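You operate a simulated robot arm through the tools that you are given. There is no shell and no other tool. Be economical: measure what you need, move in short steps, check, and stop when the job is done.

Carry out the task below with a simulated robot arm. There is one attempt and no reset: what you move stays moved.

TASK
Put one of the rubber rings from the wooden-leg table top on the green cover plate there.
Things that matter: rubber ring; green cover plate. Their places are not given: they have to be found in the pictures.

It is judged by the outcome, as a careful person would: the job done as asked, and still so three seconds after it is handed in. It fails if anything else is knocked over, pushed out of place, dropped, spilled or broken.

THE ROBOT
A 6-joint arm with a two-finger parallel gripper, fixed in place. Base frame: the origin is at the foot of the arm, x ahead of it, y to its left, z up; the work surface is at about z = 0. Lengths are in m, angles in degrees, forces in N, time in s.
With the tool pointing down near the work surface it reaches from about 0.16 to 0.42 m from the base axis. Its first joint turns from -66.0 to 66.0 degrees. Payload 1.57 kg.
Tool frame: the origin (TCP) lies between the finger pads and is the grasp point; the fingertips stand 0.03 m ahead of it; z points along the fingers, y is the line along which they close. The gripper opens to 0.08 m. The fingers are 0.017 m wide and 0.012 m thick; the gripper's body (0.04 by 0.082 m) begins 0.08 m behind the TCP.
Orientation is that of the tool frame in the base frame, as a unit quaternion [w, x, y, z]. With the fingers straight down and closing along the base's y, the tool's x points along the base's -x, its y along +y and its z along -z.

THE INTERFACE
- The arm moves only by the tool apply_moves. Its argument "rows" is a list of rows, each a list of 7 numbers: the shift along the tool's x, y, z in units of 400 mm (1.0 is 400 mm), then the turn, a rotation vector about the tool's x, y, z in units of 90 degrees (1.0 is 90 degrees), then the gripper command, from -1 (shut) to 1 (fully open), values between in proportion. In form: [[x, y, z, ax, ay, az, gripper], ...]. A call has 1 to 10 rows; each row is the pose to reach, as a shift and turn from the pose commanded when the call began, along the tool's axes at that moment. A call with a number of a shift or a turn outside -1 to 1 is refused whole. A row lasts 0.2 s, in which the tool goes at most 0.05 m and 8.6 degrees; a call with a longer step from one row to the next is refused whole, and so is a gripper value outside its range. A pose out of reach is approached as far as the arm can. The call stops where the force on the tool passes 40 N (or 10 N more than at its start, if that is more) or the arm is blocked; 0.2 s more then pass. The fingers move at their own pace (about 0.153 m/s each) and stop on an object; they squeeze with about 39 N. The grip force told is the motor's: it shows also when the fingers shut on nothing. Time passes only in rows, and 0.2 s behind the last, so rows that repeat a pose let the fingers close. It gives the time, the measured TCP pose, the force on the tool (base axes), the opening and the grip force at its end, in the units of the frame above (readings bear some noise).
- Cameras (640 x 400 px; columns grow to the right, rows downward): "scene" is fixed at [0.0379, -0.3257, 0.4173]; the picture's right is [0.89, -0.46, 0.00], its down [-0.30, -0.56, -0.77] and it looks along [0.36, 0.68, -0.64] (base axes); focal length 214 px, centre (320, 200). "wrist" rides on the gripper at [-0.032, 0, -0.078] in the tool frame; the picture's right is [0.00, -1.00, 0.00], its down [0.97, 0.00, -0.24] and it looks along [0.24, 0.00, 0.97] (tool axes); focal length 218 px, centre (320, 200).
- snapshot(camera): a new picture of that camera. No time passes.
- locate(camera, pixels): for up to 12 pixels [column, row] of the newest picture of that camera ("zoom" is the newest enlarged one), the place [x, y, z] in the base frame of the surface seen there, good to about 0.002 m. No time passes.
- enlarge(camera, box): a new picture of the part [left, top, right, bottom] of that camera's present view, enlarged. No time passes.
- job_done(): hands the job in; it is judged then, once.

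Work in short steps. Measure before you move; look again where a grasp or a placing could have gone wrong, and mend it. You have 60 turns and 20 pictures in all, those below and enlarged ones among them. Open the gripper and draw the arm clear of the work before you hand the job in, unless the task says otherwise; then end with one line.

The tools are called after "Call:" by a JSON object that holds its "method" and its "body". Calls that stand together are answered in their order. apply_moves: Moves the arm, as the interface text tells. Its arguments: {"type":"object","properties":{"rows":{"type":"array"}},"required":["rows"]} The other tools are called the same way: snapshot (camera) takes a picture; locate (camera, pixels) gives the place of the surface under pixels of a picture; enlarge (camera, box) takes an enlarged picture of a part of a camera's view; job_done () hands the job in.

At the start:

```text
t: 0.0
tcp_pos: [0.2763, 0.0458, 0.2434]
tool_rot: [-0.001, 0.001, 1.0, 0.0]
force: [0.4, 0.3, 0.5]
gripper_width: 0.0801
grip_force: 0.1
```

scene: 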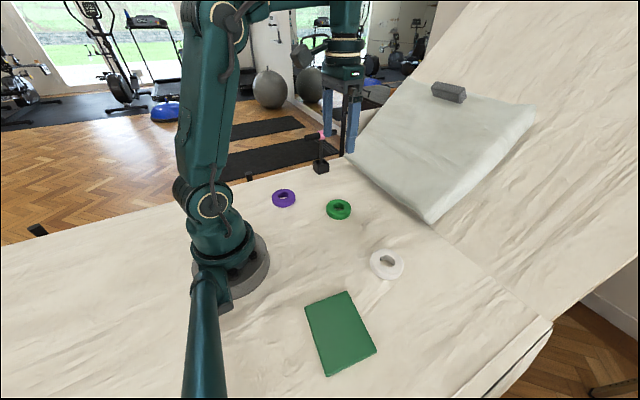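
wrist: 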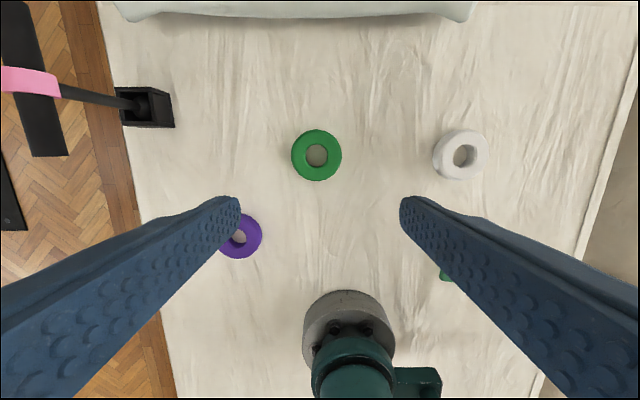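

The scene shows rings at (284,198), (339,209), (387,264) and a green plate near (340,333). I'll measure them.

Call:
{"method": "locate", "body": {"camera": "scene", "pixels": [[305, 307], [348, 291], [376, 352], [327, 376], [340, 333], [372, 263], [403, 266], [388, 277], [385, 252], [387, 260], [395, 300], [330, 215]]}}

Call:
{"method": "locate", "body": {"camera": "wrist", "pixels": [[316, 131], [316, 180], [292, 155], [341, 155], [317, 155], [460, 131], [460, 179], [434, 155], [487, 155], [463, 156], [250, 236], [445, 274]]}}

Call:
{"method": "enlarge", "body": {"camera": "scene", "box": [250, 170, 450, 390]}}

```text
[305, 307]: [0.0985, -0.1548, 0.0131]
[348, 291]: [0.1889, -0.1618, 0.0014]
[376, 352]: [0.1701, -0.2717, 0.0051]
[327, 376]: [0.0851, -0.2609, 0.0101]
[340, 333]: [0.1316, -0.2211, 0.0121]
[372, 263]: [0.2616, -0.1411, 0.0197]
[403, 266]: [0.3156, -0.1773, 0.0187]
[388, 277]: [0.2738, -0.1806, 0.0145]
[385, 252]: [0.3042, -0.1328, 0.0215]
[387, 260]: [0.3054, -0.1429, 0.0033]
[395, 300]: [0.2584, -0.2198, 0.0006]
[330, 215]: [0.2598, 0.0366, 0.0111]
```

```text
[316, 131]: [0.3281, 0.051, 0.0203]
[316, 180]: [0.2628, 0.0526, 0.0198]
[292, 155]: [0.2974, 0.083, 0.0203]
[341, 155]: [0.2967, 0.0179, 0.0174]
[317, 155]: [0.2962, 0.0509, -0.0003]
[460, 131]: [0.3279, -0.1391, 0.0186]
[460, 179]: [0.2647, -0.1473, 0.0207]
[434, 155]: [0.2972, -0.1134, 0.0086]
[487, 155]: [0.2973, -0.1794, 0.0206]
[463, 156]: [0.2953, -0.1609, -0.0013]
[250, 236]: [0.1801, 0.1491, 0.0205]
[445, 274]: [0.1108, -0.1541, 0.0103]
```

```text
1.82 times, centred on (350, 280) of scene
```

zoom: 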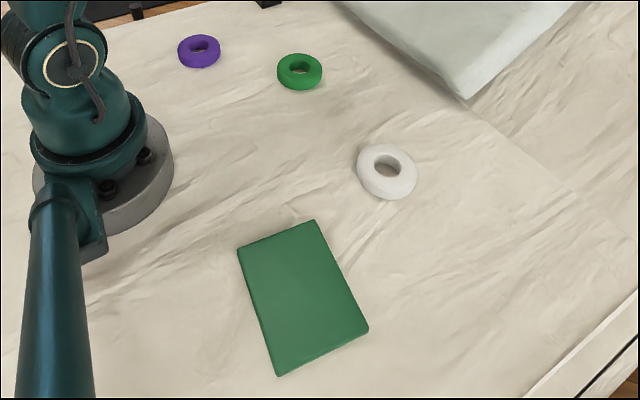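

The green ring (centre about 0.2955, 0.0505, top z 0.02, outer diameter about 0.065) fits the open gripper and stands clear. The plate centre is about (0.134, -0.212). I move above the green ring and check.

Call:
{"method": "apply_moves", "body": {"rows": [[-0.024, 0.006, 0.1, 0, 0, 0, 1], [-0.048, 0.0118, 0.2, 0, 0, 0, 1], [-0.048, 0.0118, 0.3, 0, 0, 0, 1], [-0.048, 0.0118, 0.3, 0, 0, 0, 1]]}}

Call:
{"method": "snapshot", "body": {"camera": "wrist"}}

```text
t: 1.0
tcp_pos: [0.2958, 0.0505, 0.1221]
tool_rot: [-0.001, 0.0, 1.0, 0.0]
force: [0.0, 0.1, 0.2]
gripper_width: 0.08
grip_force: 0.1
```

```text
16 pictures are left
```

wrist: 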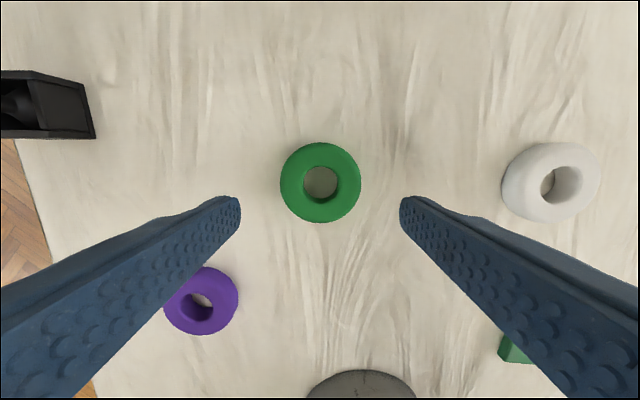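

The ring sits centred at column 320. I check its edges.

Call:
{"method": "locate", "body": {"camera": "wrist", "pixels": [[282, 182], [359, 182], [320, 144], [320, 221], [320, 152], [300, 182], [341, 182], [320, 210]]}}

```text
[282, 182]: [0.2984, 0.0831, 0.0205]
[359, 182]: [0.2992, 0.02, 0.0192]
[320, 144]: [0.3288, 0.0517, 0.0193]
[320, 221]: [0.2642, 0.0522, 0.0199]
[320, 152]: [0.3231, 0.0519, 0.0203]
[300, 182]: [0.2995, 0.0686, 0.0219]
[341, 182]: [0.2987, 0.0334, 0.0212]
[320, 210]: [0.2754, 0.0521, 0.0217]
```

Ring centre is (0.2965, 0.0515) and its diameter is about 0.064. I descend so the fingertips sit about 4 mm above the table, then close.

Call:
{"method": "apply_moves", "body": {"rows": [[-0.002, 0.0025, 0.08, 0, 0, 0, 1], [-0.002, 0.0025, 0.15, 0, 0, 0, 1], [-0.002, 0.0025, 0.19, 0, 0, 0, 1], [-0.002, 0.0025, 0.2175, 0, 0, 0, 1], [-0.002, 0.0025, 0.2175, 0, 0, 0, 1]]}}

Call:
{"method": "apply_moves", "body": {"rows": [[0, 0, 0, 0, 0, 0, 0.4], [0, 0, 0, 0, 0, 0, 0.4], [0, 0, 0, 0, 0, 0, 0.4]]}}

```text
t: 2.2
tcp_pos: [0.2968, 0.0509, 0.0357]
tool_rot: [0.0, 0.0, 1.0, 0.0]
force: [0.0, -0.2, 0.4]
gripper_width: 0.0801
grip_force: 0.1
```

```text
t: 3.0
tcp_pos: [0.2963, 0.0505, 0.0369]
tool_rot: [-0.001, 0.0, 1.0, 0.0]
force: [0.5, -0.4, -0.4]
gripper_width: 0.0683
grip_force: 39.2
```

The fingers stopped at 0.068 m with full grip force. I lift and look.

Call:
{"method": "apply_moves", "body": {"rows": [[0, 0, -0.03, 0, 0, 0, 0.4], [0, 0, -0.1, 0, 0, 0, 0.4], [0, 0, -0.2, 0, 0, 0, 0.4], [0, 0, -0.2, 0, 0, 0, 0.4]]}}

Call:
{"method": "snapshot", "body": {"camera": "wrist"}}

```text
t: 4.0
tcp_pos: [0.2972, 0.0493, 0.1175]
tool_rot: [0.0, -0.001, 1.0, 0.0]
force: [-0.4, 0.3, -0.9]
gripper_width: 0.0685
grip_force: 39.0
```

```text
15 pictures are left
```

wrist: 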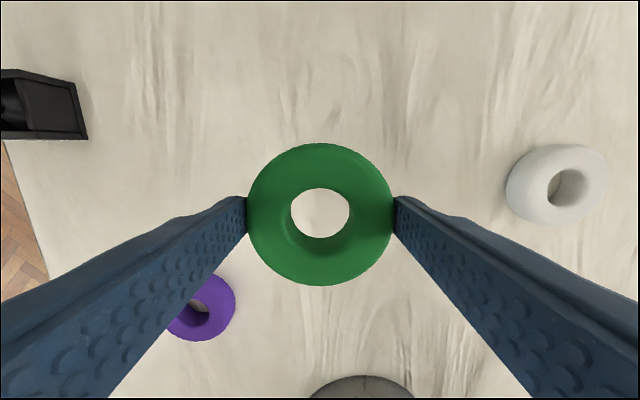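

The ring is held level between the pads. I now translate at this height to above the plate centre, about (0.134, -0.212).

Call:
{"method": "apply_moves", "body": {"rows": [[0.041, -0.065, 0, 0, 0, 0, 0.4], [0.092, -0.147, 0, 0, 0, 0, 0.4], [0.143, -0.229, 0, 0, 0, 0, 0.4], [0.194, -0.311, 0, 0, 0, 0, 0.4], [0.245, -0.393, 0, 0, 0, 0, 0.4], [0.296, -0.475, 0, 0, 0, 0, 0.4], [0.347, -0.557, 0, 0, 0, 0, 0.4], [0.388, -0.622, 0, 0, 0, 0, 0.4], [0.408, -0.655, 0, 0, 0, 0, 0.4], [0.408, -0.655, 0, 0, 0, 0, 0.4]]}}

Call:
{"method": "snapshot", "body": {"camera": "wrist"}}

Call:
{"method": "snapshot", "body": {"camera": "scene"}}

```text
t: 6.2
tcp_pos: [0.134, -0.2106, 0.1161]
tool_rot: [0.0, 0.001, 1.0, 0.0]
force: [1.2, 0.3, -0.4]
gripper_width: 0.0683
grip_force: 39.7
```

```text
14 pictures are left
```

wrist: 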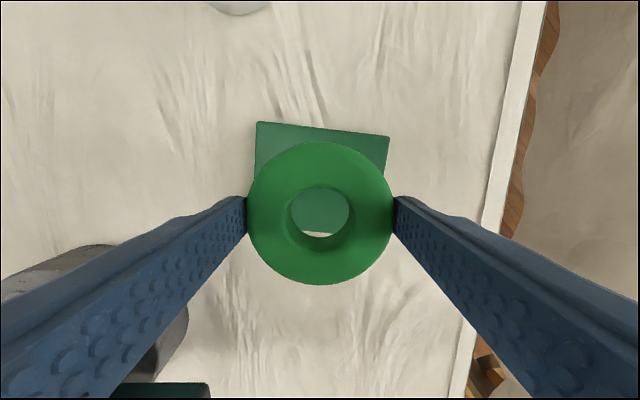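

```text
13 pictures are left
```

scene: 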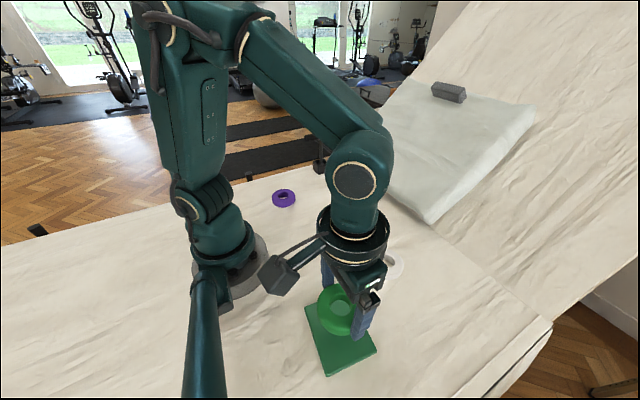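

The tool is over the plate. I check the plate corners in the wrist view at (257,122) and (389,136).

Call:
{"method": "locate", "body": {"camera": "wrist", "pixels": [[259, 125], [387, 139], [257, 160], [386, 155], [320, 132], [320, 215], [320, 236], [320, 147], [320, 278], [253, 213], [388, 213]]}}

Call:
{"method": "locate", "body": {"camera": "scene", "pixels": [[307, 308], [375, 351], [328, 374], [340, 355], [315, 340]]}}

```text
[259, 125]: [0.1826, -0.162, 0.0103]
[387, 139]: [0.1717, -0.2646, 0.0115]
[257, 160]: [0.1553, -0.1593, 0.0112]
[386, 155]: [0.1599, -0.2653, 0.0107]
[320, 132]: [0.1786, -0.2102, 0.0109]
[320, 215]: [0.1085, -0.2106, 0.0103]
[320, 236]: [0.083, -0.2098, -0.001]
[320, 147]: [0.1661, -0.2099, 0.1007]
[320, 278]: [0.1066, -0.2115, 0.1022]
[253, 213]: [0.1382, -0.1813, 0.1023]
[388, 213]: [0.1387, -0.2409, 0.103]
```

```text
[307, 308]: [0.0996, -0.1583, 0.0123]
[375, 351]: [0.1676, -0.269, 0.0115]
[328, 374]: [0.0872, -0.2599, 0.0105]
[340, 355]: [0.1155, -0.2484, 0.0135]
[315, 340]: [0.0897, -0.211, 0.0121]
```

Plate centre is (0.135, -0.212), top z 0.011; the ring centre is (0.1365, -0.211), so it's well aligned. I lower about 0.066 m and check the force.

Call:
{"method": "apply_moves", "body": {"rows": [[0.003, -0.002, 0.06, 0, 0, 0, 0.4], [0.003, -0.002, 0.12, 0, 0, 0, 0.4], [0.003, -0.002, 0.15, 0, 0, 0, 0.4], [0.003, -0.002, 0.163, 0, 0, 0, 0.4], [0.003, -0.002, 0.163, 0, 0, 0, 0.4]]}}

Call:
{"method": "apply_moves", "body": {"rows": [[0, 0, 0.003, 0, 0, 0, 0.4], [0, 0, 0.003, 0, 0, 0, 0.4]]}}

```text
t: 7.4
tcp_pos: [0.1326, -0.2112, 0.051]
tool_rot: [0.001, 0.0, 1.0, 0.0]
force: [0.3, 0.1, -1.1]
gripper_width: 0.0685
grip_force: 38.3
```

```text
t: 8.0
tcp_pos: [0.1317, -0.2123, 0.0493]
tool_rot: [0.0, 0.0, 1.0, 0.0]
force: [-0.2, -0.2, -0.7]
gripper_width: 0.0684
grip_force: 39.2
```

No contact yet at TCP z 0.049. I step down another 1–2 mm.

Call:
{"method": "apply_moves", "body": {"rows": [[0, 0, 0.002, 0, 0, 0, 0.4], [0, 0, 0.004, 0, 0, 0, 0.4], [0, 0, 0.004, 0, 0, 0, 0.4]]}}

Call:
{"method": "enlarge", "body": {"camera": "scene", "box": [280, 270, 420, 390]}}

```text
t: 8.8
tcp_pos: [0.1338, -0.2107, 0.0476]
tool_rot: [0.0, 0.0, 1.0, 0.0]
force: [0.7, 0.0, -0.8]
gripper_width: 0.0683
grip_force: 38.9
```

```text
3.33 times, centred on (350, 330) of scene
```

zoom: 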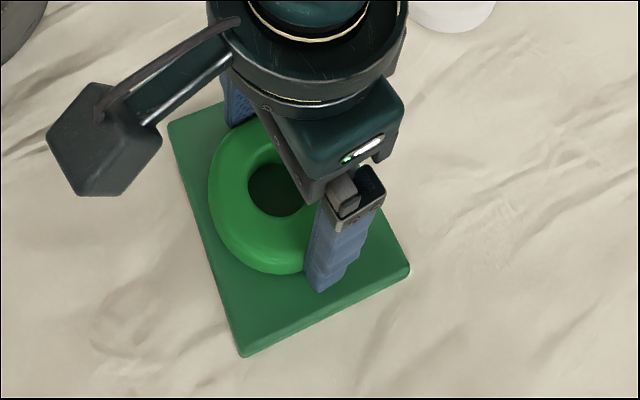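

It is practically resting on the plate. One more millimetre to check for contact.

Call:
{"method": "apply_moves", "body": {"rows": [[0, 0, 0.002, 0, 0, 0, 0.4], [0, 0, 0.003, 0, 0, 0, 0.4], [0, 0, 0.003, 0, 0, 0, 0.4]]}}

```text
t: 9.7
tcp_pos: [0.1316, -0.2121, 0.0475]
tool_rot: [0.0, -0.001, 1.0, -0.001]
force: [1.3, 2.0, 10.3]
gripper_width: 0.0683
grip_force: 38.7
stopped in row 3: the force on the tool passed its limit (the readings are from after the stop); the commanded pose is now the measured one
```

Contact (10 N upward), so the ring is on the plate. I open the fingers and rise straight up.

Call:
{"method": "apply_moves", "body": {"rows": [[0, 0, 0, 0, 0, 0, 0.9], [0, 0, 0, 0, 0, 0, 0.9], [0, 0, 0, 0, 0, 0, 0.9]]}}

Call:
{"method": "apply_moves", "body": {"rows": [[0, 0, -0.03, 0, 0, 0, 0.9], [0, 0, -0.1, 0, 0, 0, 0.9], [0, 0, -0.2, 0, 0, 0, 0.9], [0, 0, -0.3, 0, 0, 0, 0.9], [0, 0, -0.38, 0, 0, 0, 0.9], [0, 0, -0.38, 0, 0, 0, 0.9]]}}

Call:
{"method": "snapshot", "body": {"camera": "wrist"}}

Call:
{"method": "snapshot", "body": {"camera": "scene"}}

```text
t: 10.5
tcp_pos: [0.1328, -0.2115, 0.0477]
tool_rot: [0.0, 0.0, 1.0, -0.001]
force: [0.6, 0.1, 0.6]
gripper_width: 0.076
grip_force: 0.1
```

```text
t: 11.9
tcp_pos: [0.1336, -0.2126, 0.199]
tool_rot: [0.0, 0.0, 1.0, -0.001]
force: [0.1, -0.6, 0.0]
gripper_width: 0.076
grip_force: 0.0
```

```text
11 pictures are left
```

wrist: 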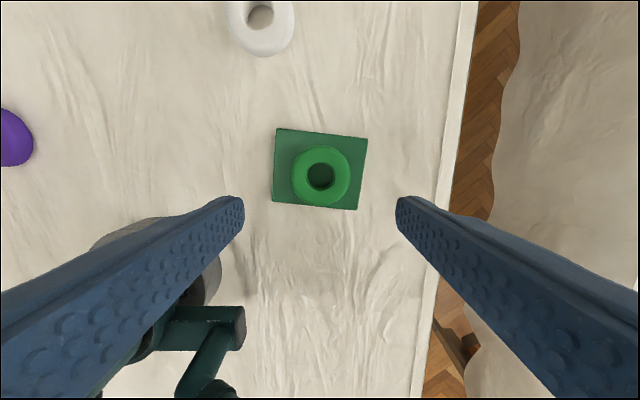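

```text
10 pictures are left
```

scene: 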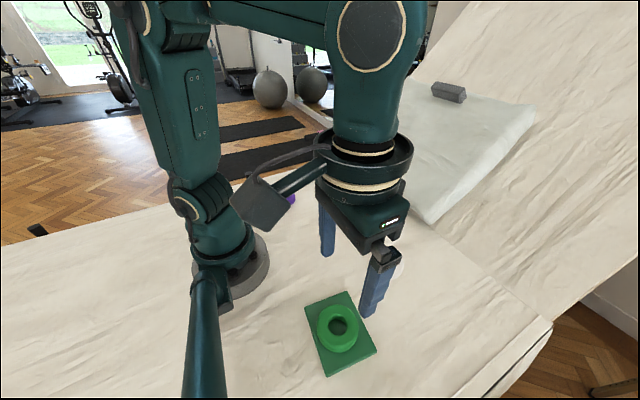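

The ring lies flat, fully on the plate, which hasn't moved; the gripper is open and about 0.15 m above. I'm handing the job in.

Call:
{"method": "job_done", "body": {}}

```text
The job is handed in.
```

The green rubber ring is resting flat on the green cover plate, and I handed the job in with the gripper open and the arm clear; the plate and the other two rings were not disturbed.
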